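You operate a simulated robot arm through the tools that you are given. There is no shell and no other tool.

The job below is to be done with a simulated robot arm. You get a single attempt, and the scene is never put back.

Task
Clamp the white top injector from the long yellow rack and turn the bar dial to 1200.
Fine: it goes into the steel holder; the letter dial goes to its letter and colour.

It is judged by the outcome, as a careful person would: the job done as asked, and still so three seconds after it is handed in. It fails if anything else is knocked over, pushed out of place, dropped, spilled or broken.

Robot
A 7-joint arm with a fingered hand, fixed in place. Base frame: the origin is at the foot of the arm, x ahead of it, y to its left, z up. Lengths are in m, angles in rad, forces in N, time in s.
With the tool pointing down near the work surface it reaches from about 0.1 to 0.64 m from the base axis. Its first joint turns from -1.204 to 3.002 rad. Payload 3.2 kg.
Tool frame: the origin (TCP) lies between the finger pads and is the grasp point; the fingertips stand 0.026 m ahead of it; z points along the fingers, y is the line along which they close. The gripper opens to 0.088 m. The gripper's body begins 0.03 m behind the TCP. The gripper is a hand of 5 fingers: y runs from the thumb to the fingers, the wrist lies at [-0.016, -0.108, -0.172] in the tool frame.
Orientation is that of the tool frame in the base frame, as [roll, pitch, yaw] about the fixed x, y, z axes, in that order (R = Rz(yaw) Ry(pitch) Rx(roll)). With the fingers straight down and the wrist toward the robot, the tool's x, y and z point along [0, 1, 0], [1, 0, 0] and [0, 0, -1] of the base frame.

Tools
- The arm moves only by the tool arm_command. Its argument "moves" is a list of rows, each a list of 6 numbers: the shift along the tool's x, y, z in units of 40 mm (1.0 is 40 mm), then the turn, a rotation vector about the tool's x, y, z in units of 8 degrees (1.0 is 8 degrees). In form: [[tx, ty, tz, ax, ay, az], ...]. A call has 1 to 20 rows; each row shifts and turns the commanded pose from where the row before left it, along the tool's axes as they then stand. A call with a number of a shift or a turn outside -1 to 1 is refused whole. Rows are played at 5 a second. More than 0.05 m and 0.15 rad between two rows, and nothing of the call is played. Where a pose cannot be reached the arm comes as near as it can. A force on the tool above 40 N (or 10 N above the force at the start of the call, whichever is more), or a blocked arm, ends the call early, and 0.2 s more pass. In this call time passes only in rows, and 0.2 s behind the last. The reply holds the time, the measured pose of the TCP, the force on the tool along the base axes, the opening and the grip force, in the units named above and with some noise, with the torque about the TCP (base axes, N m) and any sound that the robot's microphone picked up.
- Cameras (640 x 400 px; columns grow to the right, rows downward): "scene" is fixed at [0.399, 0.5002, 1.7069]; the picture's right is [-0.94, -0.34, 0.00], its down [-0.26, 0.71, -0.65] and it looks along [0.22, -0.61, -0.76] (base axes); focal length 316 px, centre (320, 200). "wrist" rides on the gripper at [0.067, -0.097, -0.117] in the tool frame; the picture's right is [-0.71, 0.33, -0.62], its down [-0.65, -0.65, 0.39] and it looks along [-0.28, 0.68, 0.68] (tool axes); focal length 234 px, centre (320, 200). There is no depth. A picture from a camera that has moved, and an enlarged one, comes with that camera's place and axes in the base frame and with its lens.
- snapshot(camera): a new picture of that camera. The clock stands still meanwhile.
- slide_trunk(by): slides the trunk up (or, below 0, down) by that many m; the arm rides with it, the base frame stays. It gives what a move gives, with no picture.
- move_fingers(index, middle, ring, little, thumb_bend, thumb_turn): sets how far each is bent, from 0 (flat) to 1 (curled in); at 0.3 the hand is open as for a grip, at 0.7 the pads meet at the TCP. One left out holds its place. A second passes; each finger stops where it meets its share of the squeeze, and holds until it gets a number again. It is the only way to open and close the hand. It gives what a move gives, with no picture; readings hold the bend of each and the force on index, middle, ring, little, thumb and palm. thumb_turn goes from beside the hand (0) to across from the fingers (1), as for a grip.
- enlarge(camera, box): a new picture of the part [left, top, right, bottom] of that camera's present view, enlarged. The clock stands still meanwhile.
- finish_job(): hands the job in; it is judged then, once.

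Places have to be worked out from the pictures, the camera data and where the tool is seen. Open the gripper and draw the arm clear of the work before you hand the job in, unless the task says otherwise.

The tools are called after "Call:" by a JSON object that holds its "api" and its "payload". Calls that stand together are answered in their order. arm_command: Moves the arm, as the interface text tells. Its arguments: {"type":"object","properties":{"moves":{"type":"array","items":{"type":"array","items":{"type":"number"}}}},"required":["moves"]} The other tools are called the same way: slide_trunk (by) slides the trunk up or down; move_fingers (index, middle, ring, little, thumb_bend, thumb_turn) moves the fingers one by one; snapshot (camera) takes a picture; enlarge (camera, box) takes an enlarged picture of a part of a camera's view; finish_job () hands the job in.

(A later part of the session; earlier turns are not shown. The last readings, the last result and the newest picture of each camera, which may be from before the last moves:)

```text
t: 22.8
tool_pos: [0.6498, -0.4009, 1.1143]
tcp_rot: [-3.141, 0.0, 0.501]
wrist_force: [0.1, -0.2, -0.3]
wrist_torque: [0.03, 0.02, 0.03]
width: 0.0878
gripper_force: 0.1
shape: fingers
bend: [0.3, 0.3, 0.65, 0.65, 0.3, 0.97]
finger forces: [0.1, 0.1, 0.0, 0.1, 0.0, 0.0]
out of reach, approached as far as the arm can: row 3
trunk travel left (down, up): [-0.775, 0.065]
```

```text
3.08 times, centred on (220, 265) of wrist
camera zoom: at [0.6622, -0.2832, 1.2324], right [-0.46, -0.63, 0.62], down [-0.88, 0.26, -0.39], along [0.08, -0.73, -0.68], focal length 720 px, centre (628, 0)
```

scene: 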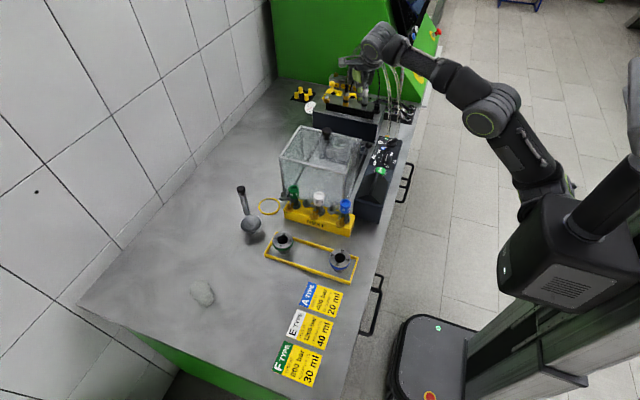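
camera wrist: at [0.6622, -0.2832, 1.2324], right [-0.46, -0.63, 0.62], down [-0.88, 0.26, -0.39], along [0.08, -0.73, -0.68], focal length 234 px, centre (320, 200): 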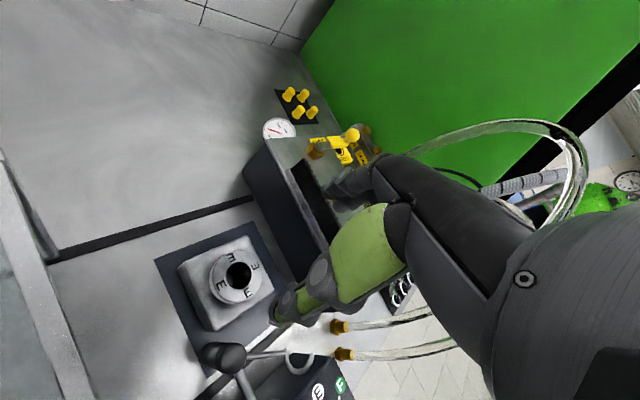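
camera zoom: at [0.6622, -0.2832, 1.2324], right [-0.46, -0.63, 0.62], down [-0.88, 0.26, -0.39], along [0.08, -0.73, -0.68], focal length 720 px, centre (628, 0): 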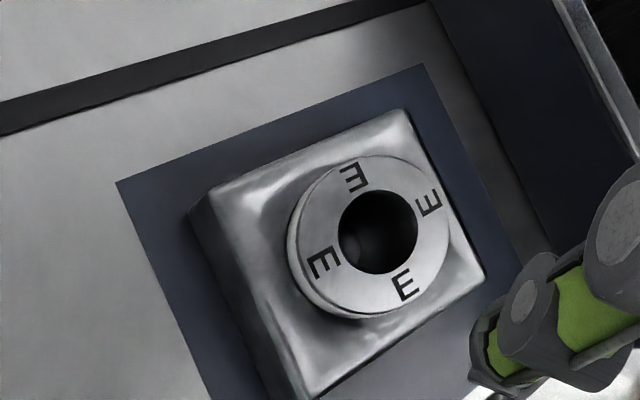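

The ring now averages to (0.6515, -0.4014, 0.951). I retrace the path up and back toward the rack at yaw 1.57.

Call:
{"api": "arm_command", "payload": {"moves": [[-0.243, -0.427, -0.75, 0, 0, 0], [-0.243, -0.427, -0.75, 0, 0, 0], [-0.243, -0.427, -0.75, 0, 0, 0], [0, 0, 0, 0, 0, -0.958], [0, 0, 0, 0, 0, -0.958], [0, 0, 0, 0, 0, -0.958], [0, 0, 0, 0, 0, -0.958], [0, 0, 0, 0, 0, -0.958], [0, 0, 0, 0, 0, -0.958], [0, 0, 0, 0, 0, -0.958], [0, 0, 0, 0, 0, -0.958], [0.843, -0.164, 0, 0, 0, 0], [0.843, -0.164, 0, 0, 0, 0], [0.843, -0.164, 0, 0, 0, 0], [0.843, -0.164, 0, 0, 0, 0], [0.843, -0.164, 0, 0, 0, 0], [0.843, -0.164, 0, 0, 0, 0], [0.843, -0.164, 0, 0, 0, 0]]}}

Call:
{"api": "arm_command", "payload": {"moves": [[0.4, 0, 0, 0, 0, -0.95], [0.4, 0, 0, 0, 0, -0.95], [0.3, 0.1, 0, 0, 0, -0.95], [0.3, 0.1, 0, 0, 0, -0.95], [0, 0, 0, 0, 0, -0.95], [0, 0, 0, 0, 0, -0.95]]}}

Call:
{"api": "snapshot", "payload": {"camera": "scene"}}

Call:
{"api": "snapshot", "payload": {"camera": "wrist"}}

```text
t: 26.6
tool_pos: [0.5504, -0.1298, 1.2045]
tcp_rot: [3.141, 0.004, 1.572]
wrist_force: [-0.6, 0.9, -0.5]
wrist_torque: [-0.02, -0.03, 0.0]
width: 0.088
gripper_force: 0.1
shape: fingers
bend: [0.3, 0.3, 0.65, 0.65, 0.3, 0.97]
finger forces: [0.1, 0.0, 0.0, 0.1, 0.1, 0.0]
trunk travel left (down, up): [-0.775, 0.065]
```

```text
t: 28.0
tool_pos: [0.5505, -0.0779, 1.2037]
tcp_rot: [-3.139, -0.001, 2.368]
wrist_force: [0.4, 0.0, -0.4]
wrist_torque: [-0.01, 0.01, 0.0]
width: 0.0877
gripper_force: 0.0
shape: fingers
bend: [0.3, 0.3, 0.65, 0.65, 0.3, 0.97]
finger forces: [0.0, 0.1, 0.1, 0.1, 0.1, 0.0]
trunk travel left (down, up): [-0.775, 0.065]
```

```text
taken
```

scene: 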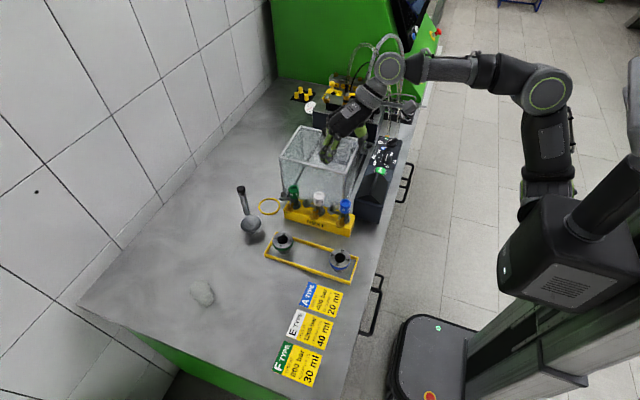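

```text
taken
camera wrist: at [0.4339, -0.0996, 1.3227], right [0.74, -0.26, 0.62], down [0.01, -0.92, -0.39], along [0.67, 0.29, -0.68], focal length 234 px, centre (320, 200)
```

wrist: 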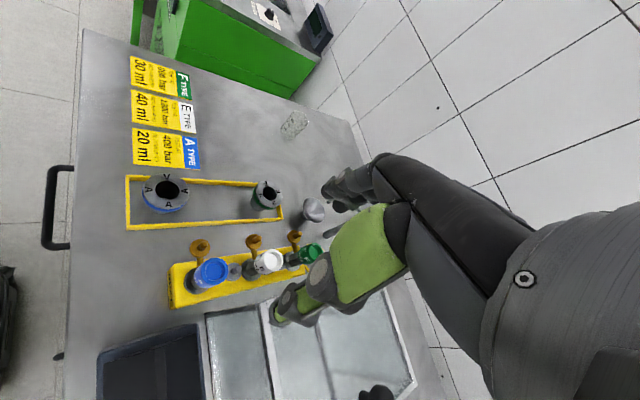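

Yaw 2.37 is reached without trouble. I narrow thumb, index and middle for the tight gap and zoom in to re-check the white cap's position.

Call:
{"api": "move_fingers", "payload": {"index": 0.42, "middle": 0.42, "thumb_bend": 0.45}}

Call:
{"api": "enlarge", "payload": {"camera": "wrist", "box": [160, 220, 340, 330]}}

Call:
{"api": "enlarge", "payload": {"camera": "scene", "box": [300, 100, 400, 220]}}

```text
t: 29.0
tool_pos: [0.5489, -0.0757, 1.2053]
tcp_rot: [3.141, -0.001, 2.364]
wrist_force: [0.7, 0.7, -0.2]
wrist_torque: [0.0, -0.03, 0.01]
width: 0.0603
gripper_force: 0.0
shape: fingers
bend: [0.42, 0.42, 0.65, 0.65, 0.45, 0.97]
finger forces: [0.0, 0.1, 0.0, 0.0, 0.0, 0.0]
trunk travel left (down, up): [-0.775, 0.065]
```

```text
3.56 times, centred on (250, 275) of wrist
camera zoom: at [0.4332, -0.0989, 1.323], right [0.74, -0.26, 0.62], down [0.01, -0.92, -0.39], along [0.68, 0.29, -0.68], focal length 833 px, centre (569, -67)
```

zoom: 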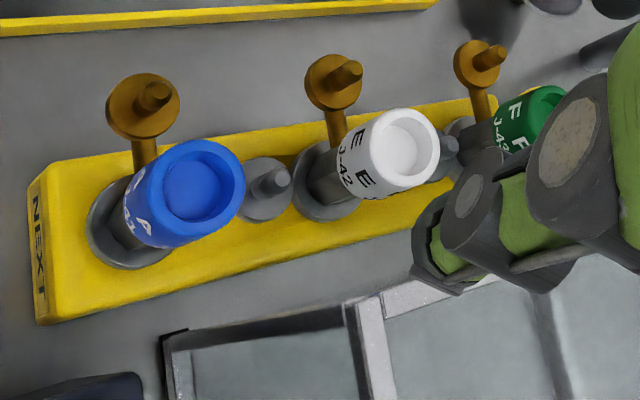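

```text
3.33 times, centred on (350, 160) of scene
camera zoom: at [0.399, 0.5002, 1.7069], right [-0.94, -0.34, 0.0], down [-0.26, 0.71, -0.65], along [0.22, -0.61, -0.76], focal length 1054 px, centre (220, 333)
```

zoom: 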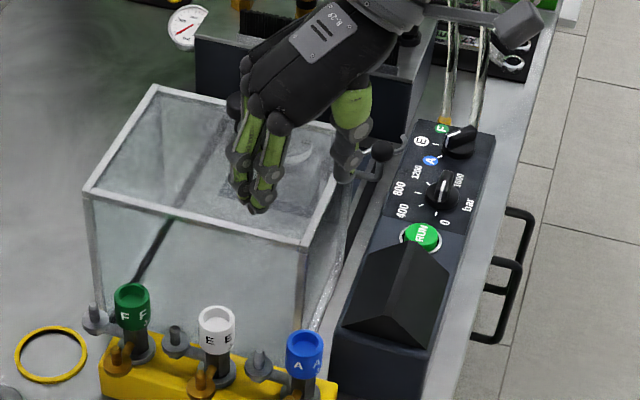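

The three views agree on the cap axis at about (0.607, -0.064). I move over it at height 1.13, fingertips still above the box top, and check alignment.

Call:
{"api": "arm_command", "payload": {"moves": [[-0.276, 0.41, 0.625, 0, 0, 0], [-0.276, 0.41, 0.625, 0, 0, 0], [-0.276, 0.41, 0.625, 0, 0, 0], [0, 0, 0, 0, 0, 0]]}}

Call:
{"api": "enlarge", "payload": {"camera": "scene", "box": [280, 140, 380, 230]}}

Call:
{"api": "snapshot", "payload": {"camera": "wrist"}}

```text
t: 30.0
tool_pos: [0.6074, -0.0646, 1.1302]
tcp_rot: [3.141, 0.0, 2.364]
wrist_force: [-1.2, 0.8, 1.2]
wrist_torque: [0.0, -0.04, 0.05]
width: 0.0599
gripper_force: 0.2
shape: fingers
bend: [0.42, 0.42, 0.65, 0.65, 0.45, 0.97]
finger forces: [0.0, 0.0, 0.0, 0.0, 0.1, 0.1]
trunk travel left (down, up): [-0.775, 0.065]
```

```text
4.44 times, centred on (330, 185) of scene
camera zoom: at [0.399, 0.5002, 1.7069], right [-0.94, -0.34, 0.0], down [-0.26, 0.71, -0.65], along [0.22, -0.61, -0.76], focal length 1405 px, centre (276, 267)
```

zoom: 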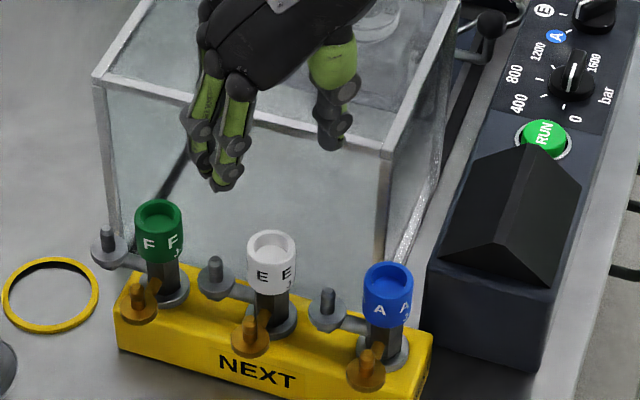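

```text
taken
camera wrist: at [0.4916, -0.0864, 1.248], right [0.74, -0.26, 0.62], down [0.01, -0.92, -0.39], along [0.68, 0.29, -0.68], focal length 234 px, centre (320, 200)
```

wrist: 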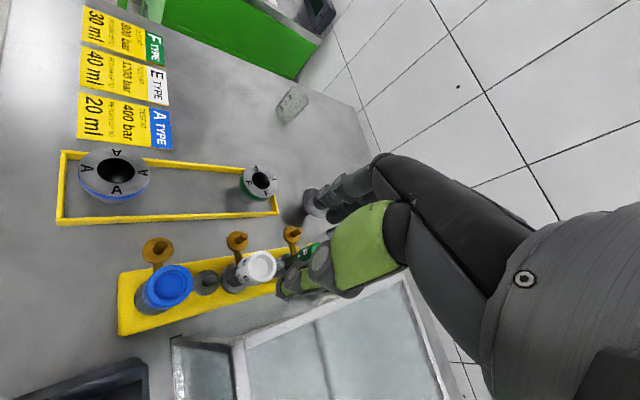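

Thumb and fingers straddle the cap symmetrically in the picture. I descend in small steps to 1.07 and check clearances.

Call:
{"api": "arm_command", "payload": {"moves": [[0, 0, 0.375, 0, 0, 0], [0, 0, 0.375, 0, 0, 0], [0, 0, 0.375, 0, 0, 0], [0, 0, 0.375, 0, 0, 0], [0, 0, 0, 0, 0, 0]]}}

Call:
{"api": "enlarge", "payload": {"camera": "scene", "box": [280, 150, 360, 220]}}

Call:
{"api": "enlarge", "payload": {"camera": "wrist", "box": [220, 200, 400, 340]}}

```text
t: 31.2
tool_pos: [0.6072, -0.0653, 1.0709]
tcp_rot: [-3.14, 0.0, 2.365]
wrist_force: [-0.4, 0.6, -0.5]
wrist_torque: [-0.02, -0.02, 0.01]
width: 0.0601
gripper_force: 0.2
shape: fingers
bend: [0.42, 0.42, 0.65, 0.65, 0.45, 0.97]
finger forces: [0.0, 0.0, 0.0, 0.1, 0.0, 0.0]
trunk travel left (down, up): [-0.775, 0.065]
```

```text
5.71 times, centred on (320, 185) of scene
camera zoom: at [0.399, 0.5002, 1.7069], right [-0.94, -0.34, 0.0], down [-0.26, 0.71, -0.65], along [0.22, -0.61, -0.76], focal length 1807 px, centre (320, 286)
```

zoom: 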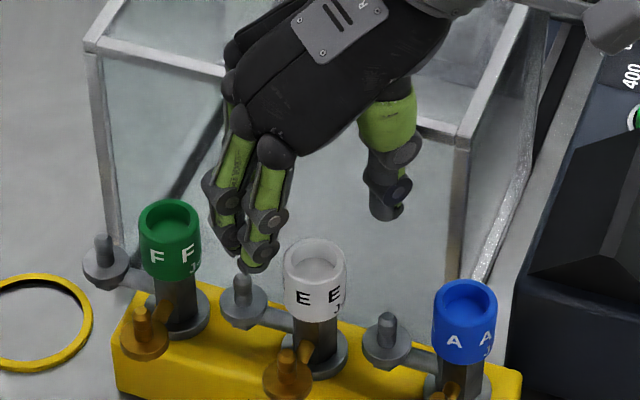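

```text
2.86 times, centred on (310, 270) of wrist
camera zoom: at [0.4927, -0.0862, 1.1891], right [0.74, -0.26, 0.62], down [0.01, -0.92, -0.39], along [0.68, 0.29, -0.68], focal length 669 px, centre (349, 0)
```

zoom: 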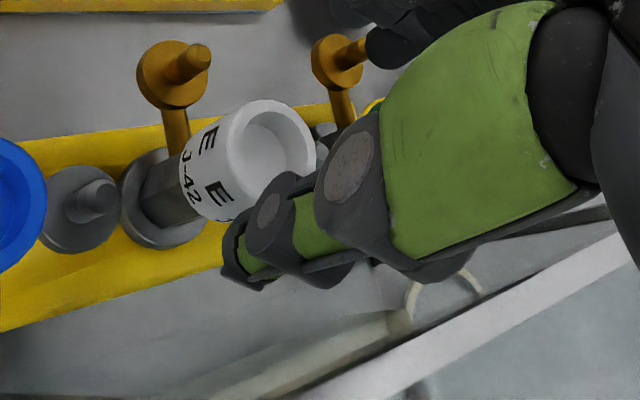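

Aligned: the fingertips' midpoint lies over the cap axis and nothing touches. I descend the last 35 mm in small steps.

Call:
{"api": "arm_command", "payload": {"moves": [[0, 0, 0.22, 0, 0, 0], [0, 0, 0.22, 0, 0, 0], [0, 0, 0.22, 0, 0, 0], [0, 0, 0.22, 0, 0, 0], [0, 0, 0, 0, 0, 0]]}}

Call:
{"api": "enlarge", "payload": {"camera": "scene", "box": [280, 150, 360, 220]}}

Call:
{"api": "enlarge", "payload": {"camera": "wrist", "box": [220, 200, 400, 340]}}

```text
t: 32.4
tool_pos: [0.6078, -0.0648, 1.0344]
tcp_rot: [3.141, 0.001, 2.366]
wrist_force: [0.8, 0.0, 0.6]
wrist_torque: [-0.02, -0.05, -0.02]
width: 0.06
gripper_force: 0.0
shape: fingers
bend: [0.42, 0.42, 0.65, 0.65, 0.45, 0.97]
finger forces: [0.0, 0.0, 0.0, 0.1, 0.0, 0.1]
trunk travel left (down, up): [-0.775, 0.065]
```

```text
5.71 times, centred on (320, 185) of scene
camera zoom: at [0.399, 0.5002, 1.7069], right [-0.94, -0.34, 0.0], down [-0.26, 0.71, -0.65], along [0.22, -0.61, -0.76], focal length 1807 px, centre (320, 286)
```

zoom: 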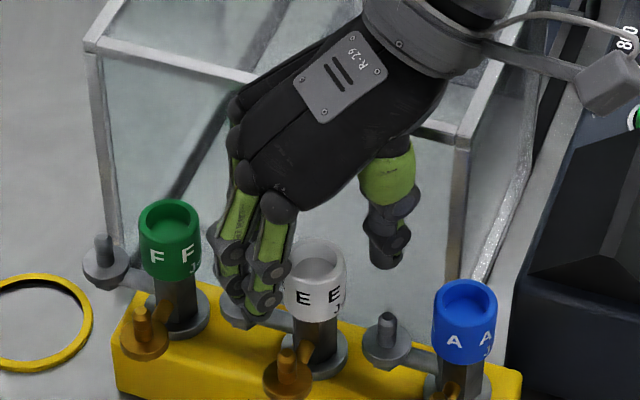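

```text
2.86 times, centred on (310, 270) of wrist
camera zoom: at [0.4921, -0.0868, 1.1523], right [0.74, -0.26, 0.62], down [0.01, -0.92, -0.39], along [0.68, 0.29, -0.68], focal length 669 px, centre (349, 0)
```

zoom: 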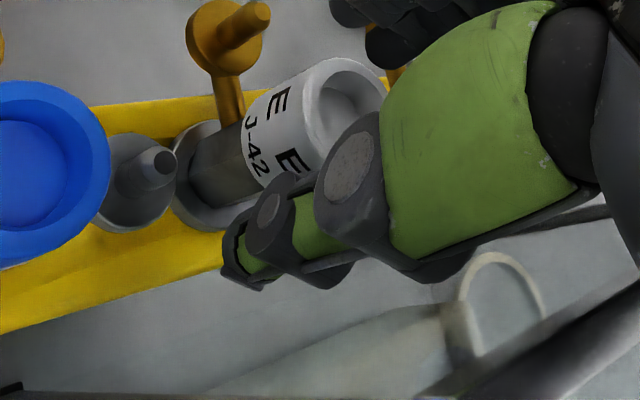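

No contact and the cap is between the pads. I close thumb, index and middle on it.

Call:
{"api": "move_fingers", "payload": {"index": 0.7, "middle": 0.7, "thumb_bend": 0.7}}

Call:
{"api": "enlarge", "payload": {"camera": "scene", "box": [280, 150, 360, 220]}}

Call:
{"api": "enlarge", "payload": {"camera": "wrist", "box": [220, 200, 400, 340]}}

```text
t: 33.4
tool_pos: [0.6092, -0.0647, 1.035]
tcp_rot: [3.142, 0.0, 2.365]
wrist_force: [0.8, 0.8, 2.1]
wrist_torque: [0.01, -0.01, 0.02]
width: 0.0235
gripper_force: 10.0
shape: fingers
bend: [0.64, 0.62, 0.65, 0.65, 0.63, 0.96]
finger forces: [5.0, 6.2, 0.1, 0.0, 9.4, 0.0]
trunk travel left (down, up): [-0.775, 0.065]
```

```text
5.71 times, centred on (320, 185) of scene
camera zoom: at [0.399, 0.5002, 1.7069], right [-0.94, -0.34, 0.0], down [-0.26, 0.71, -0.65], along [0.22, -0.61, -0.76], focal length 1807 px, centre (320, 286)
```

zoom: 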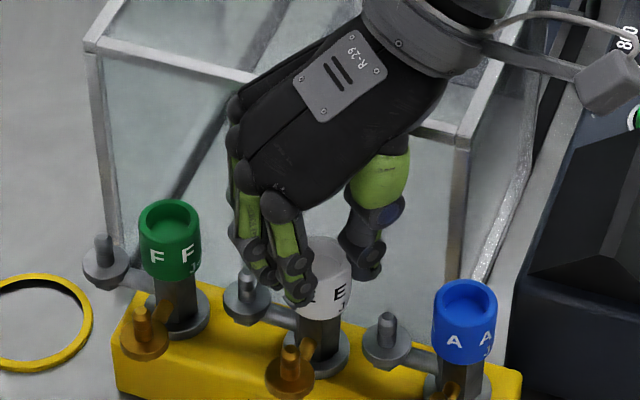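

```text
2.86 times, centred on (310, 270) of wrist
camera zoom: at [0.4923, -0.0865, 1.1527], right [0.74, -0.26, 0.62], down [0.01, -0.92, -0.39], along [0.68, 0.29, -0.68], focal length 669 px, centre (349, 0)
```

zoom: 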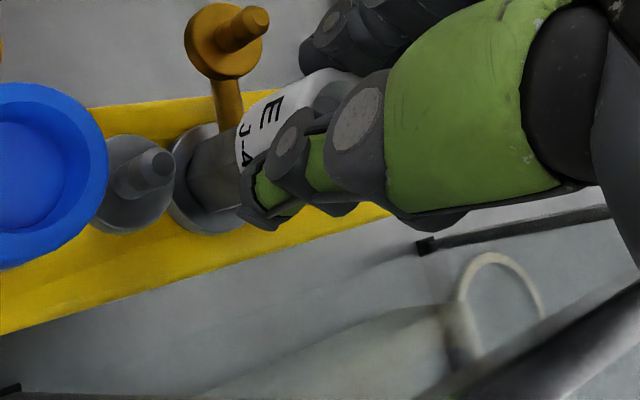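

The cap is gripped (index 5.0, middle 6.2, thumb 9.4 N) and stayed upright. I lift slowly by 20 mm and check that it comes along straight.

Call:
{"api": "arm_command", "payload": {"moves": [[0, 0, -0.15, 0, 0, 0], [0, 0, -0.15, 0, 0, 0], [0, 0, -0.2, 0, 0, 0], [0, 0, 0, 0, 0, 0]]}}

Call:
{"api": "enlarge", "payload": {"camera": "scene", "box": [280, 150, 360, 220]}}

```text
t: 34.4
tool_pos: [0.6075, -0.0664, 1.054]
tcp_rot: [-3.139, -0.001, 2.364]
wrist_force: [0.5, -0.2, -2.8]
wrist_torque: [0.02, 0.0, -0.03]
width: 0.0237
gripper_force: 9.4
shape: fingers
bend: [0.64, 0.63, 0.65, 0.65, 0.62, 0.96]
finger forces: [4.3, 5.3, 0.0, 0.1, 9.2, 0.1]
trunk travel left (down, up): [-0.775, 0.065]
```

```text
5.71 times, centred on (320, 185) of scene
camera zoom: at [0.399, 0.5002, 1.7069], right [-0.94, -0.34, 0.0], down [-0.26, 0.71, -0.65], along [0.22, -0.61, -0.76], focal length 1807 px, centre (320, 286)
```

zoom: 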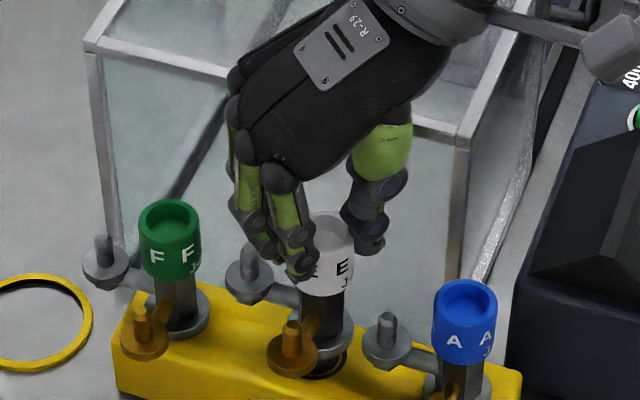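

The injector comes up cleanly, weighing about 0.28 kg, and the rack stays put. I keep lifting to about 1.2.

Call:
{"api": "arm_command", "payload": {"moves": [[0, 0, -0.4, 0, 0, 0], [0, 0, -0.5, 0, 0, 0], [0, 0, -0.6, 0, 0, 0], [0, 0, -0.6, 0, 0, 0], [0, 0, -0.6, 0, 0, 0], [0, 0, -0.6, 0, 0, 0], [0, 0, -0.4, 0, 0, 0], [0, 0, 0, 0, 0, 0]]}}

Call:
{"api": "enlarge", "payload": {"camera": "scene", "box": [260, 90, 400, 220]}}

Call:
{"api": "snapshot", "payload": {"camera": "wrist"}}

```text
t: 36.2
tool_pos: [0.6067, -0.062, 1.2043]
tcp_rot: [-3.14, -0.003, 2.365]
wrist_force: [0.1, -0.2, -2.2]
wrist_torque: [-0.02, 0.02, -0.02]
width: 0.0233
gripper_force: 8.6
shape: fingers
bend: [0.64, 0.63, 0.65, 0.65, 0.62, 0.96]
finger forces: [4.3, 5.2, 0.0, 0.0, 9.0, 0.1]
trunk travel left (down, up): [-0.775, 0.065]
```

```text
3.08 times, centred on (330, 155) of scene
camera zoom: at [0.399, 0.5002, 1.7069], right [-0.94, -0.34, 0.0], down [-0.26, 0.71, -0.65], along [0.22, -0.61, -0.76], focal length 973 px, centre (289, 338)
```

zoom: 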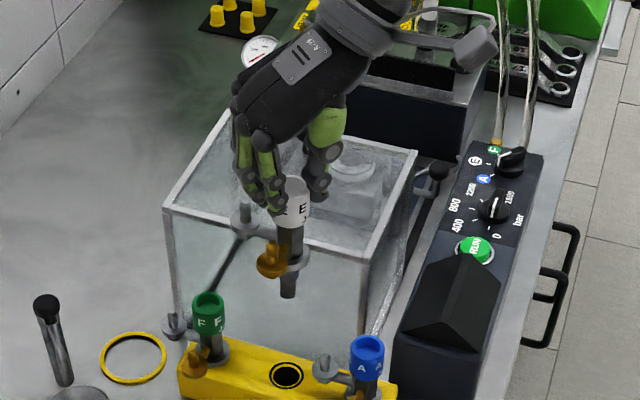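

```text
taken
camera wrist: at [0.4915, -0.0846, 1.3219], right [0.74, -0.26, 0.62], down [0.01, -0.92, -0.39], along [0.67, 0.29, -0.68], focal length 234 px, centre (320, 200)
```

wrist: 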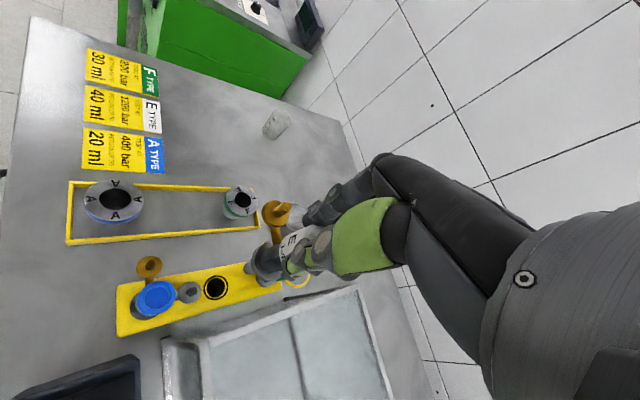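

The injector is upright; its nozzle ends about 125 mm below the TCP. I first back off toward the robot while turning the yaw to 1.57 and rising to 1.23, so the nozzle passes above the box.

Call:
{"api": "arm_command", "payload": {"moves": [[0.179, -0.364, -0.093, 0, 0, 0.8125], [0.136, -0.382, -0.093, 0, 0, 0.8125], [0.092, -0.395, -0.093, 0, 0, 0.8125], [0.047, -0.403, -0.093, 0, 0, 0.8125], [0, -0.406, -0.093, 0, 0, 0.8125], [-0.045, -0.403, -0.093, 0, 0, 0.8125], [-0.091, -0.395, -0.093, 0, 0, 0.8125], [0, 0, 0, 0, 0, 0]]}}

Call:
{"api": "snapshot", "payload": {"camera": "scene"}}

```text
t: 38.0
tool_pos: [0.5002, -0.1024, 1.2288]
tcp_rot: [-3.141, 0.0, 1.571]
wrist_force: [0.0, 0.5, -3.0]
wrist_torque: [0.01, 0.02, -0.01]
width: 0.0231
gripper_force: 9.2
shape: fingers
bend: [0.65, 0.63, 0.65, 0.65, 0.62, 0.96]
finger forces: [4.2, 5.2, 0.0, 0.0, 8.7, 0.0]
trunk travel left (down, up): [-0.775, 0.065]
```

```text
taken
```

scene: 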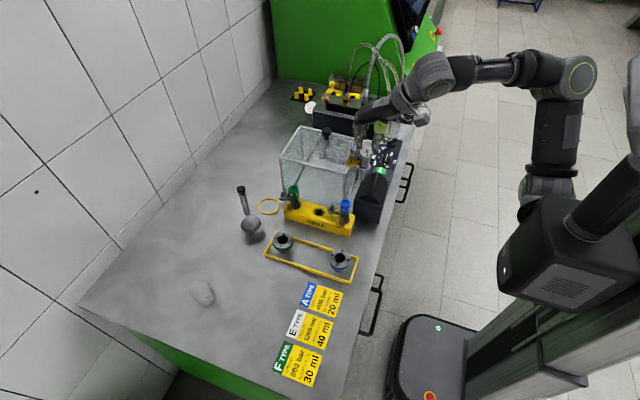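

Holding steady. I continue along -y over the console to (0.50, -0.33) and then to (0.60, -0.375), turning the yaw to 0.5.

Call:
{"api": "arm_command", "payload": {"moves": [[-0.7125, 0, 0.031, 0, 0, 0.69], [-0.709, 0.068, 0.031, 0, 0, 0.69], [-0.699, 0.1366, 0.031, 0, 0, 0.69], [-0.683, 0.203, 0.031, 0, 0, 0.69], [-0.66, 0.2675, 0.031, 0, 0, 0.69], [-0.6315, 0.33, 0.031, 0, 0, 0.69], [-0.597, 0.389, 0.031, 0, 0, 0.69], [-0.557, 0.4445, 0.031, 0, 0, 0.69], [0.234, 0.6445, 0.125, 0, 0, 0.537], [0.281, 0.625, 0.125, 0, 0, 0.537], [0.327, 0.602, 0.125, 0, 0, 0.537], [0.372, 0.576, 0.125, 0, 0, 0.537], [0, 0, 0, 0, 0, 0]]}}

Call:
{"api": "snapshot", "payload": {"camera": "wrist"}}

Call:
{"api": "enlarge", "payload": {"camera": "scene", "box": [300, 40, 440, 160]}}

```text
t: 40.8
tool_pos: [0.5998, -0.3753, 1.2006]
tcp_rot: [-3.141, -0.001, 0.5]
wrist_force: [-0.3, 0.4, -2.7]
wrist_torque: [0.01, -0.01, 0.0]
width: 0.0228
gripper_force: 8.3
shape: fingers
bend: [0.65, 0.63, 0.65, 0.65, 0.63, 0.96]
finger forces: [3.9, 5.0, 0.0, 0.1, 8.4, 0.0]
trunk travel left (down, up): [-0.775, 0.065]
```

```text
taken
camera wrist: at [0.6123, -0.2572, 1.3183], right [-0.46, -0.63, 0.62], down [-0.88, 0.26, -0.39], along [0.08, -0.73, -0.68], focal length 234 px, centre (320, 200)
```

wrist: 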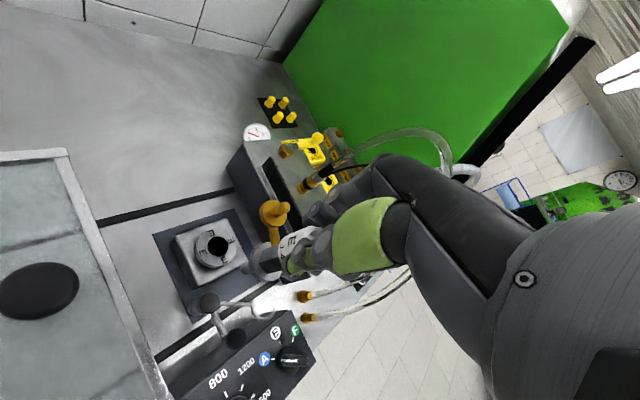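

```text
3.33 times, centred on (370, 100) of scene
camera zoom: at [0.399, 0.5002, 1.7069], right [-0.94, -0.34, 0.0], down [-0.26, 0.71, -0.65], along [0.22, -0.61, -0.76], focal length 1054 px, centre (153, 533)
```

zoom: 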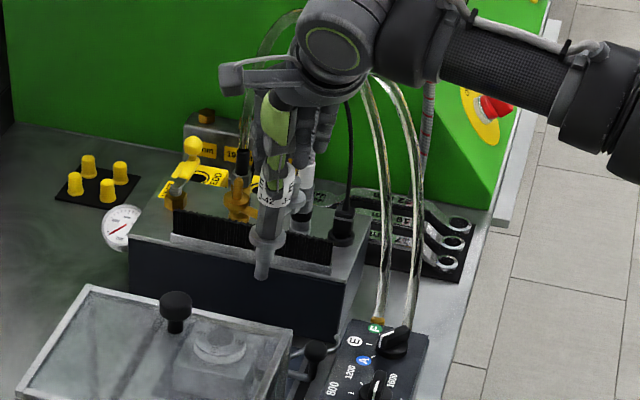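

I zoom in to see how the injector's flange and nozzle sit relative to the TCP.

Call:
{"api": "enlarge", "payload": {"camera": "wrist", "box": [150, 190, 350, 340]}}

Call:
{"api": "enlarge", "payload": {"camera": "scene", "box": [350, 70, 410, 130]}}

```text
2.67 times, centred on (250, 265) of wrist
camera zoom: at [0.6123, -0.2572, 1.3183], right [-0.46, -0.63, 0.62], down [-0.88, 0.26, -0.39], along [0.08, -0.73, -0.68], focal length 624 px, centre (507, 27)
```

zoom: 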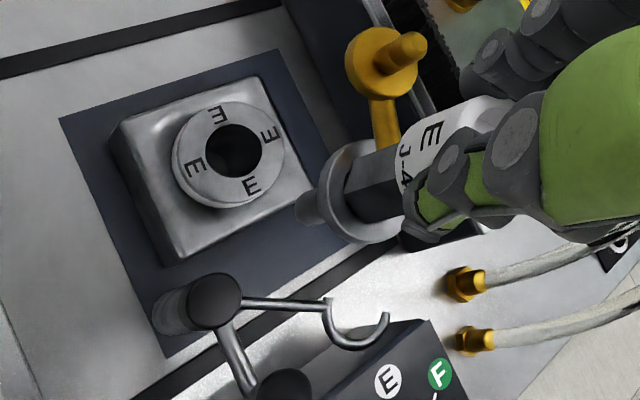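

```text
6.67 times, centred on (380, 100) of scene
camera zoom: at [0.399, 0.5002, 1.7069], right [-0.94, -0.34, 0.0], down [-0.26, 0.71, -0.65], along [0.22, -0.61, -0.76], focal length 2108 px, centre (-80, 867)
```

zoom: 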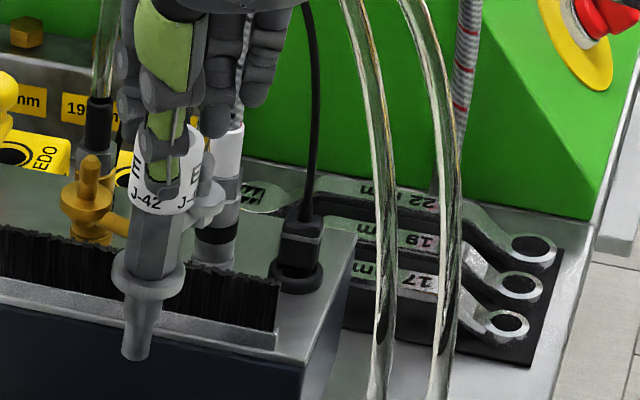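

The nozzle tip sits about 136 mm below the TCP, the flange about 90 mm below, and the axis is within 2–3 mm of the TCP. I move over the ring at height 1.13, tip about 40 mm above the hole, and check alignment.

Call:
{"api": "arm_command", "payload": {"moves": [[0.255, 0.4025, 0.4, 0, 0, 0], [0.255, 0.4025, 0.6, 0, 0, 0], [0.255, 0.4025, 0.75, 0, 0, 0], [0, 0, 0, 0, 0, 0]]}}

Call:
{"api": "enlarge", "payload": {"camera": "wrist", "box": [150, 190, 350, 340]}}

Call:
{"api": "enlarge", "payload": {"camera": "scene", "box": [310, 80, 400, 150]}}

```text
t: 41.8
tool_pos: [0.6443, -0.4013, 1.1276]
tcp_rot: [-3.141, 0.0, 0.501]
wrist_force: [0.2, 0.2, -2.8]
wrist_torque: [0.0, 0.02, 0.0]
width: 0.0227
gripper_force: 7.7
shape: fingers
bend: [0.65, 0.63, 0.65, 0.65, 0.63, 0.96]
finger forces: [3.9, 4.7, 0.1, 0.0, 8.3, 0.1]
out of reach, approached as far as the arm can: row 3
trunk travel left (down, up): [-0.775, 0.065]
```

```text
2.67 times, centred on (250, 265) of wrist
camera zoom: at [0.656, -0.2833, 1.2451], right [-0.46, -0.63, 0.62], down [-0.88, 0.26, -0.39], along [0.08, -0.73, -0.68], focal length 624 px, centre (507, 27)
```

zoom: 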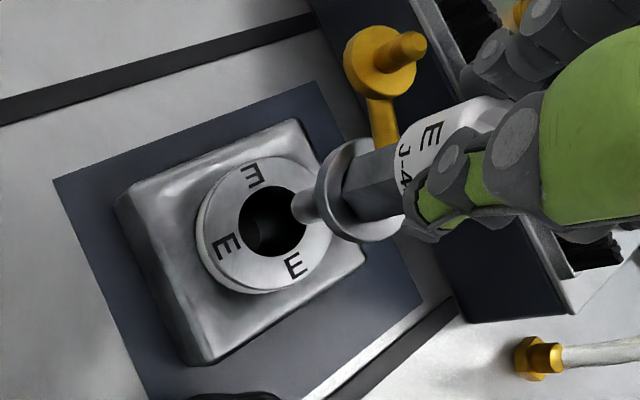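

```text
5.71 times, centred on (355, 115) of scene
camera zoom: at [0.399, 0.5002, 1.7069], right [-0.94, -0.34, 0.0], down [-0.26, 0.71, -0.65], along [0.22, -0.61, -0.76], focal length 1807 px, centre (120, 686)
```

zoom: 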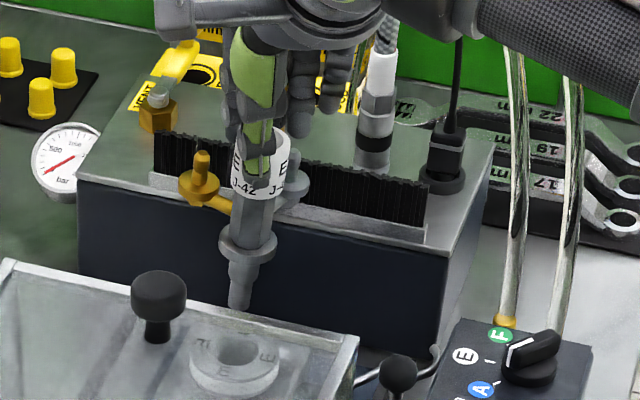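

In both views the nozzle tip is over the hole to within about 2 mm, although the arm stopped about 6 mm short of the command. I descend a small step and see whether x drifts.

Call:
{"api": "arm_command", "payload": {"moves": [[0, 0, 0.25, 0, 0, 0], [0, 0, 0.25, 0, 0, 0], [0, 0, 0, 0, 0, 0]]}}

Call:
{"api": "enlarge", "payload": {"camera": "wrist", "box": [150, 190, 350, 340]}}

Call:
{"api": "enlarge", "payload": {"camera": "scene", "box": [310, 80, 400, 150]}}

```text
t: 42.6
tool_pos: [0.6459, -0.4028, 1.1075]
tcp_rot: [3.141, 0.0, 0.501]
wrist_force: [-1.4, 0.7, -2.6]
wrist_torque: [0.0, 0.02, 0.02]
width: 0.0224
gripper_force: 8.4
shape: fingers
bend: [0.65, 0.64, 0.65, 0.65, 0.63, 0.96]
finger forces: [3.8, 4.6, 0.1, 0.0, 8.1, 0.0]
trunk travel left (down, up): [-0.775, 0.065]
```

```text
2.67 times, centred on (250, 265) of wrist
camera zoom: at [0.658, -0.284, 1.2245], right [-0.46, -0.63, 0.62], down [-0.88, 0.26, -0.39], along [0.08, -0.73, -0.68], focal length 624 px, centre (507, 27)
```

zoom: 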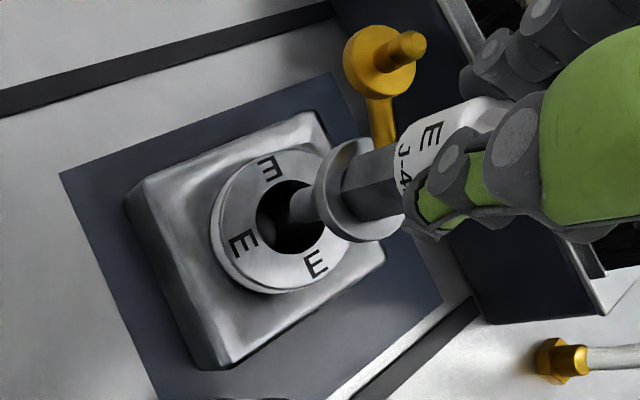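

```text
5.71 times, centred on (355, 115) of scene
camera zoom: at [0.399, 0.5002, 1.7069], right [-0.94, -0.34, 0.0], down [-0.26, 0.71, -0.65], along [0.22, -0.61, -0.76], focal length 1807 px, centre (120, 686)
```

zoom: 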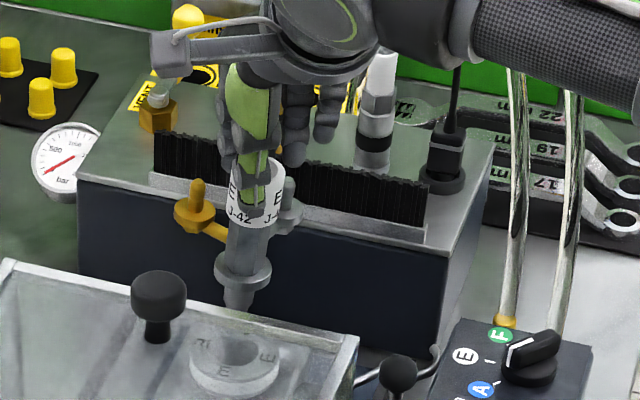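

Tip over the hole is within 1–2 mm. I lower it into the ring in small steps.

Call:
{"api": "arm_command", "payload": {"moves": [[0, 0, 0.2, 0, 0, 0], [0, 0, 0.2, 0, 0, 0], [0, 0, 0.2, 0, 0, 0], [0, 0, 0.2, 0, 0, 0], [0, 0, 0, 0, 0, 0]]}}

Call:
{"api": "enlarge", "payload": {"camera": "wrist", "box": [150, 190, 350, 340]}}

Call:
{"api": "enlarge", "payload": {"camera": "scene", "box": [310, 80, 400, 150]}}

```text
t: 43.8
tool_pos: [0.647, -0.4026, 1.0752]
tcp_rot: [3.14, 0.0, 0.501]
wrist_force: [-1.4, 0.4, -1.7]
wrist_torque: [0.01, 0.06, -0.02]
width: 0.0227
gripper_force: 7.9
shape: fingers
bend: [0.65, 0.64, 0.65, 0.65, 0.63, 0.96]
finger forces: [3.7, 4.5, 0.0, 0.0, 8.0, 0.0]
trunk travel left (down, up): [-0.775, 0.065]
```

```text
2.67 times, centred on (250, 265) of wrist
camera zoom: at [0.6588, -0.2838, 1.1935], right [-0.46, -0.63, 0.62], down [-0.88, 0.26, -0.39], along [0.08, -0.73, -0.68], focal length 624 px, centre (507, 27)
```

zoom: 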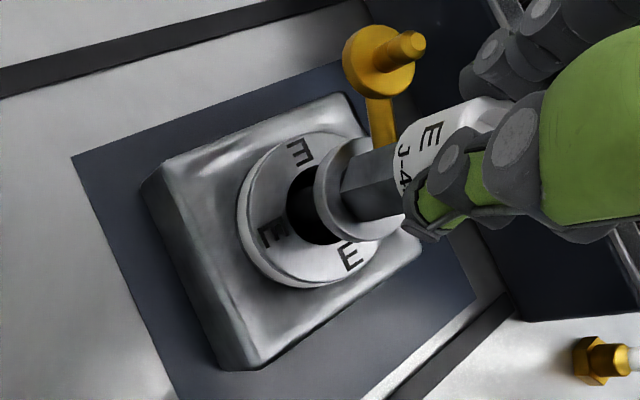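

```text
5.71 times, centred on (355, 115) of scene
camera zoom: at [0.399, 0.5002, 1.7069], right [-0.94, -0.34, 0.0], down [-0.26, 0.71, -0.65], along [0.22, -0.61, -0.76], focal length 1807 px, centre (120, 686)
```

zoom: 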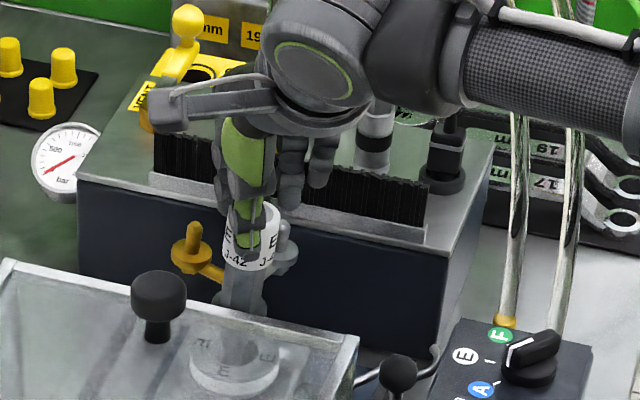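

The nozzle is in the hole with little side force. I continue down in small steps toward seating the flange, watching the vertical force.

Call:
{"api": "arm_command", "payload": {"moves": [[0.04, 0.024, 0.15, 0, 0, 0], [0, 0, 0.15, 0, 0, 0], [0, 0, 0.15, 0, 0, 0], [0, 0, 0, 0, 0, 0]]}}

Call:
{"api": "enlarge", "payload": {"camera": "wrist", "box": [150, 190, 350, 340]}}

Call:
{"api": "enlarge", "payload": {"camera": "scene", "box": [310, 80, 400, 150]}}

```text
t: 44.8
tool_pos: [0.6474, -0.402, 1.0578]
tcp_rot: [3.141, 0.0, 0.5]
wrist_force: [-0.1, 0.2, -2.0]
wrist_torque: [0.01, 0.02, 0.02]
width: 0.0227
gripper_force: 7.7
shape: fingers
bend: [0.65, 0.64, 0.65, 0.65, 0.63, 0.96]
finger forces: [3.7, 4.5, 0.0, 0.0, 7.9, 0.0]
trunk travel left (down, up): [-0.775, 0.065]
```

```text
2.67 times, centred on (250, 265) of wrist
camera zoom: at [0.6604, -0.2841, 1.1755], right [-0.46, -0.63, 0.62], down [-0.88, 0.26, -0.39], along [0.08, -0.73, -0.68], focal length 624 px, centre (507, 27)
```

zoom: 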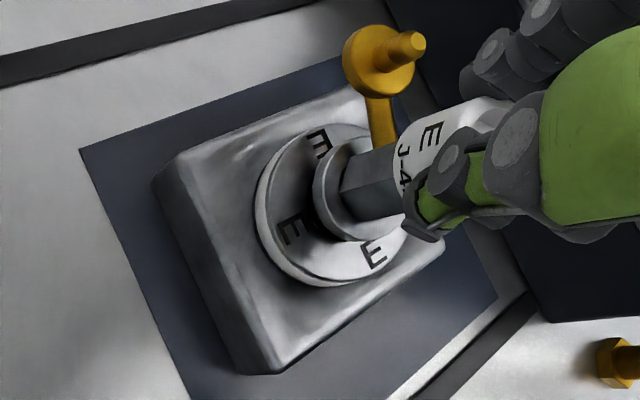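

```text
5.71 times, centred on (355, 115) of scene
camera zoom: at [0.399, 0.5002, 1.7069], right [-0.94, -0.34, 0.0], down [-0.26, 0.71, -0.65], along [0.22, -0.61, -0.76], focal length 1807 px, centre (120, 686)
```

zoom: 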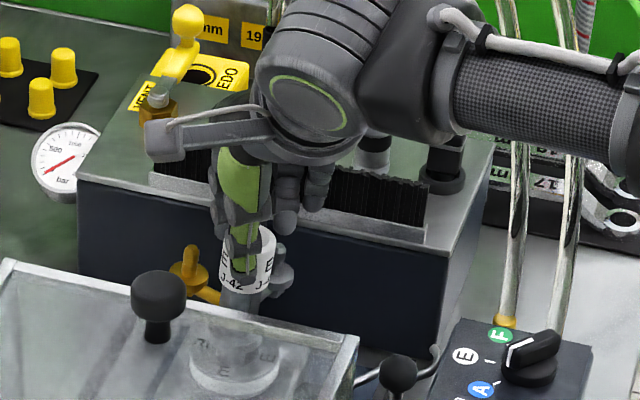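

Flange and ring are concentric within 1–2 mm, with about 13 mm to go. I lower gently until it seats.

Call:
{"api": "arm_command", "payload": {"moves": [[0, 0, 0.1, 0, 0, 0], [0, 0, 0.1, 0, 0, 0], [0, 0, 0.06, 0, 0, 0], [0, 0, 0, 0, 0, 0]]}}

Call:
{"api": "enlarge", "payload": {"camera": "wrist", "box": [150, 190, 350, 340]}}

```text
t: 45.8
tool_pos: [0.6473, -0.4027, 1.0458]
tcp_rot: [-3.14, -0.001, 0.5]
wrist_force: [0.4, -0.1, -2.4]
wrist_torque: [0.0, -0.02, 0.04]
width: 0.0225
gripper_force: 8.4
shape: fingers
bend: [0.65, 0.64, 0.65, 0.65, 0.63, 0.96]
finger forces: [3.6, 4.5, 0.0, 0.0, 8.0, 0.0]
trunk travel left (down, up): [-0.775, 0.065]
```

```text
2.67 times, centred on (250, 265) of wrist
camera zoom: at [0.6602, -0.2844, 1.1651], right [-0.46, -0.63, 0.62], down [-0.88, 0.26, -0.39], along [0.08, -0.73, -0.68], focal length 624 px, centre (507, 27)
```

zoom: 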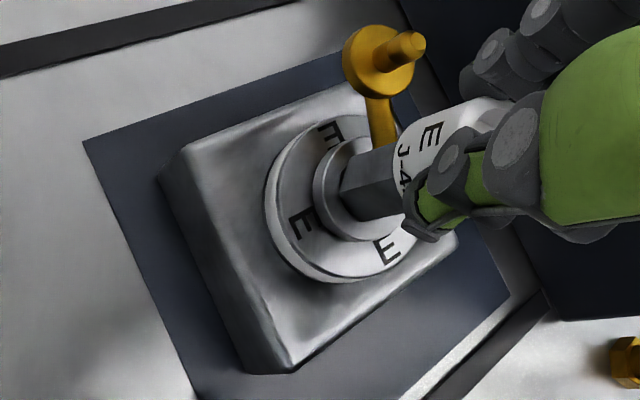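

Not seated yet, since the full weight is still on the hand. I continue with 2 mm steps.

Call:
{"api": "arm_command", "payload": {"moves": [[0, 0, 0.05, 0, 0, 0], [0, 0, 0.05, 0, 0, 0], [0, 0, 0, 0, 0, 0]]}}

Call:
{"api": "arm_command", "payload": {"moves": [[0, 0, 0.05, 0, 0, 0], [0, 0, 0.04, 0, 0, 0], [0, 0, 0, 0, 0, 0]]}}

Call:
{"api": "enlarge", "payload": {"camera": "wrist", "box": [150, 190, 350, 340]}}

```text
t: 46.6
tool_pos: [0.6482, -0.4024, 1.0461]
tcp_rot: [3.139, -0.002, 0.499]
wrist_force: [1.9, 0.4, 6.5]
wrist_torque: [-0.01, -0.06, 0.03]
width: 0.0225
gripper_force: 10.7
shape: fingers
bend: [0.65, 0.64, 0.65, 0.65, 0.63, 0.96]
finger forces: [5.0, 5.9, 0.0, 0.1, 9.3, 0.0]
trunk travel left (down, up): [-0.775, 0.065]
```

```text
t: 47.4
tool_pos: [0.6471, -0.4014, 1.0447]
tcp_rot: [3.135, -0.003, 0.502]
wrist_force: [5.6, -2.7, 19.0]
wrist_torque: [-0.07, -0.21, 0.0]
width: 0.0223
gripper_force: 13.0
shape: fingers
bend: [0.65, 0.64, 0.65, 0.65, 0.63, 0.95]
finger forces: [9.6, 7.5, 0.0, 0.1, 9.2, 0.1]
trunk travel left (down, up): [-0.775, 0.065]
```

```text
2.67 times, centred on (250, 265) of wrist
camera zoom: at [0.6582, -0.2821, 1.1614], right [-0.47, -0.63, 0.62], down [-0.88, 0.26, -0.4], along [0.09, -0.73, -0.67], focal length 624 px, centre (507, 27)
```

zoom: 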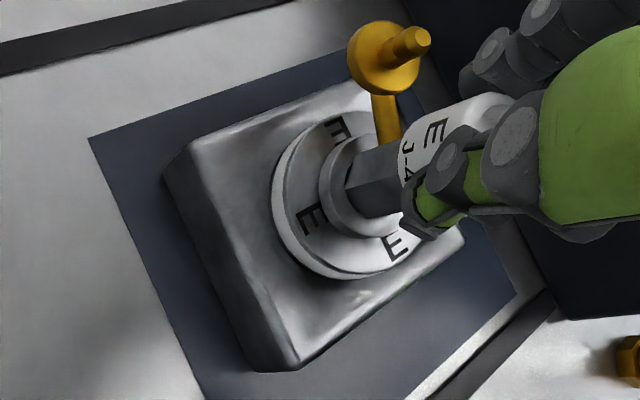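

The flange is seated: upward force rose to 19 N with no further descent. I back off about 3.5 mm to relieve the push, then open thumb, index and middle just enough to release.

Call:
{"api": "arm_command", "payload": {"moves": [[0, 0, -0.085, 0, 0, 0], [0, 0, 0, 0, 0, 0]]}}

Call:
{"api": "move_fingers", "payload": {"index": 0.48, "middle": 0.48, "thumb_bend": 0.47}}

Call:
{"api": "enlarge", "payload": {"camera": "wrist", "box": [150, 190, 350, 340]}}

Call:
{"api": "enlarge", "payload": {"camera": "scene", "box": [310, 80, 400, 150]}}

```text
t: 48.0
tool_pos: [0.6461, -0.402, 1.0456]
tcp_rot: [3.14, 0.0, 0.5]
wrist_force: [3.3, -1.6, 12.9]
wrist_torque: [-0.08, -0.18, -0.06]
width: 0.0225
gripper_force: 12.0
shape: fingers
bend: [0.65, 0.64, 0.65, 0.65, 0.63, 0.95]
finger forces: [8.3, 6.8, 0.0, 0.1, 9.2, 0.0]
trunk travel left (down, up): [-0.775, 0.065]
```

```text
t: 49.0
tool_pos: [0.6475, -0.4028, 1.043]
tcp_rot: [3.141, 0.001, 0.5]
wrist_force: [-0.8, -0.2, 0.9]
wrist_torque: [-0.02, 0.0, 0.01]
width: 0.0506
gripper_force: 0.0
shape: fingers
bend: [0.48, 0.48, 0.65, 0.65, 0.47, 0.97]
finger forces: [0.1, 0.1, 0.1, 0.1, 0.1, 0.1]
trunk travel left (down, up): [-0.775, 0.065]
```

```text
2.67 times, centred on (250, 265) of wrist
camera zoom: at [0.6596, -0.2836, 1.1611], right [-0.46, -0.63, 0.62], down [-0.88, 0.26, -0.39], along [0.08, -0.73, -0.68], focal length 624 px, centre (507, 27)
```

zoom: 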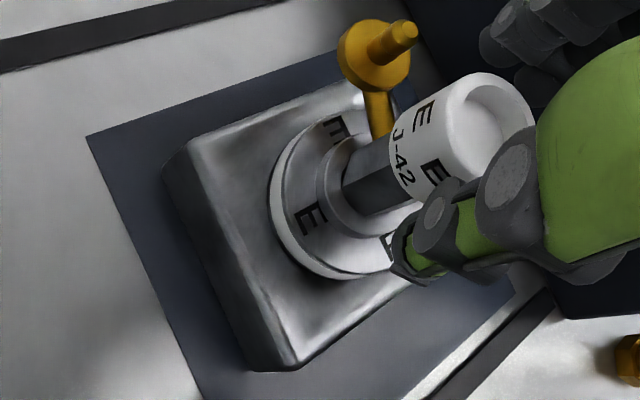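

```text
5.71 times, centred on (355, 115) of scene
camera zoom: at [0.399, 0.5002, 1.7069], right [-0.94, -0.34, 0.0], down [-0.26, 0.71, -0.65], along [0.22, -0.61, -0.76], focal length 1807 px, centre (120, 686)
```

zoom: 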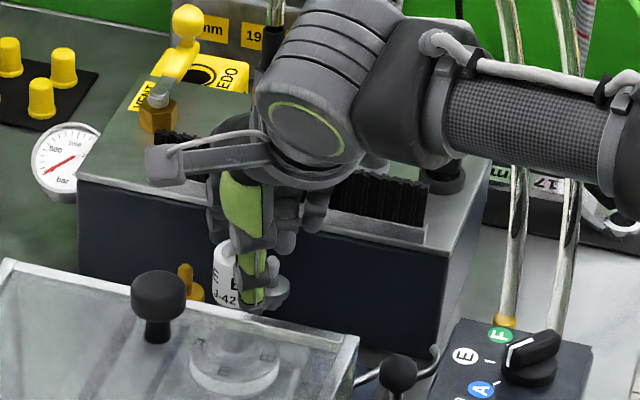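

Released, and the injector stands upright in the ring. I lift the hand straight up.

Call:
{"api": "arm_command", "payload": {"moves": [[0, 0, -0.2, 0, 0, 0], [0, 0, -0.3, 0, 0, 0], [0, 0, -0.5, 0, 0, 0], [0, 0, -0.6, 0, 0, 0], [-0.2, -0.4, -0.5, 0, 0, 0], [-0.2, -0.4, -0.3, 0, 0, 0], [0, 0, 0, 0, 0, 0]]}}

Call:
{"api": "snapshot", "payload": {"camera": "wrist"}}

Call:
{"api": "enlarge", "payload": {"camera": "scene", "box": [310, 80, 400, 150]}}

```text
t: 50.6
tool_pos: [0.6182, -0.3835, 1.1378]
tcp_rot: [-3.139, -0.001, 0.501]
wrist_force: [0.1, 0.2, -0.4]
wrist_torque: [-0.02, 0.01, 0.02]
width: 0.0509
gripper_force: 0.0
shape: fingers
bend: [0.48, 0.48, 0.65, 0.65, 0.47, 0.97]
finger forces: [0.0, 0.1, 0.0, 0.0, 0.0, 0.0]
trunk travel left (down, up): [-0.775, 0.065]
```

```text
taken
camera wrist: at [0.6304, -0.2641, 1.2566], right [-0.46, -0.63, 0.62], down [-0.88, 0.26, -0.39], along [0.08, -0.73, -0.68], focal length 234 px, centre (320, 200)
```

wrist: 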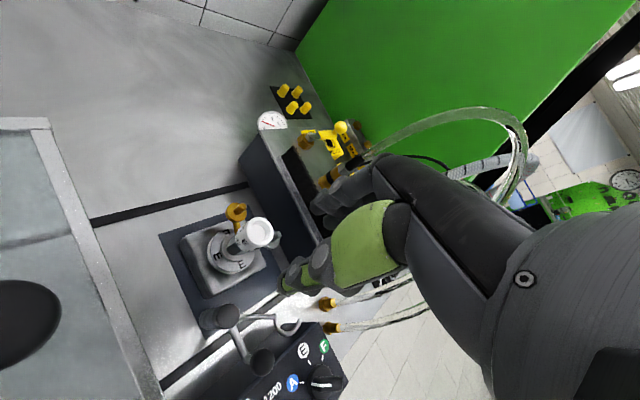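

```text
5.71 times, centred on (355, 115) of scene
camera zoom: at [0.399, 0.5002, 1.7069], right [-0.94, -0.34, 0.0], down [-0.26, 0.71, -0.65], along [0.22, -0.61, -0.76], focal length 1807 px, centre (120, 686)
```

zoom: 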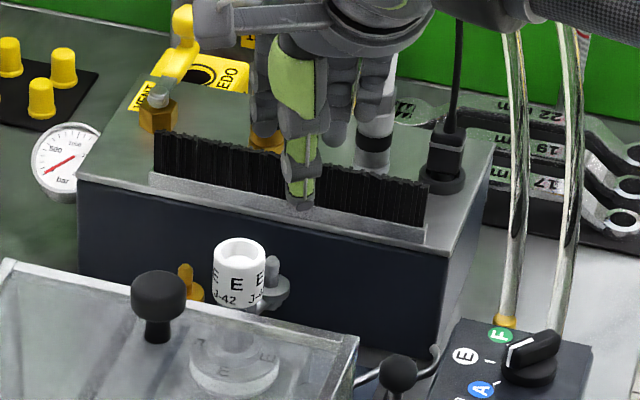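

The injector stands free in the holder. I zoom in on the clamp mechanism for the next step.

Call:
{"api": "enlarge", "payload": {"camera": "wrist", "box": [150, 190, 330, 390]}}

```text
2.00 times, centred on (240, 290) of wrist
camera zoom: at [0.6304, -0.2641, 1.2566], right [-0.46, -0.63, 0.62], down [-0.88, 0.26, -0.39], along [0.08, -0.73, -0.68], focal length 468 px, centre (480, 20)
```

zoom: 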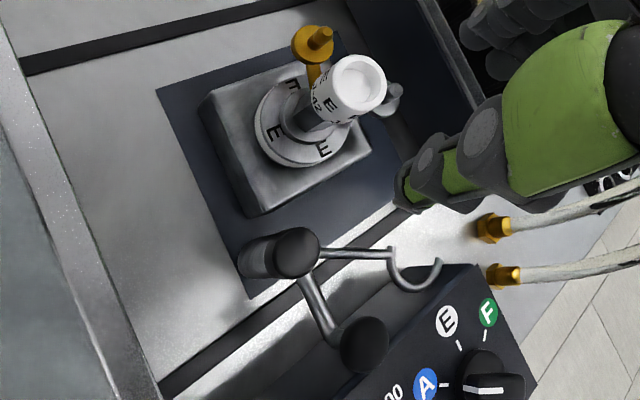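

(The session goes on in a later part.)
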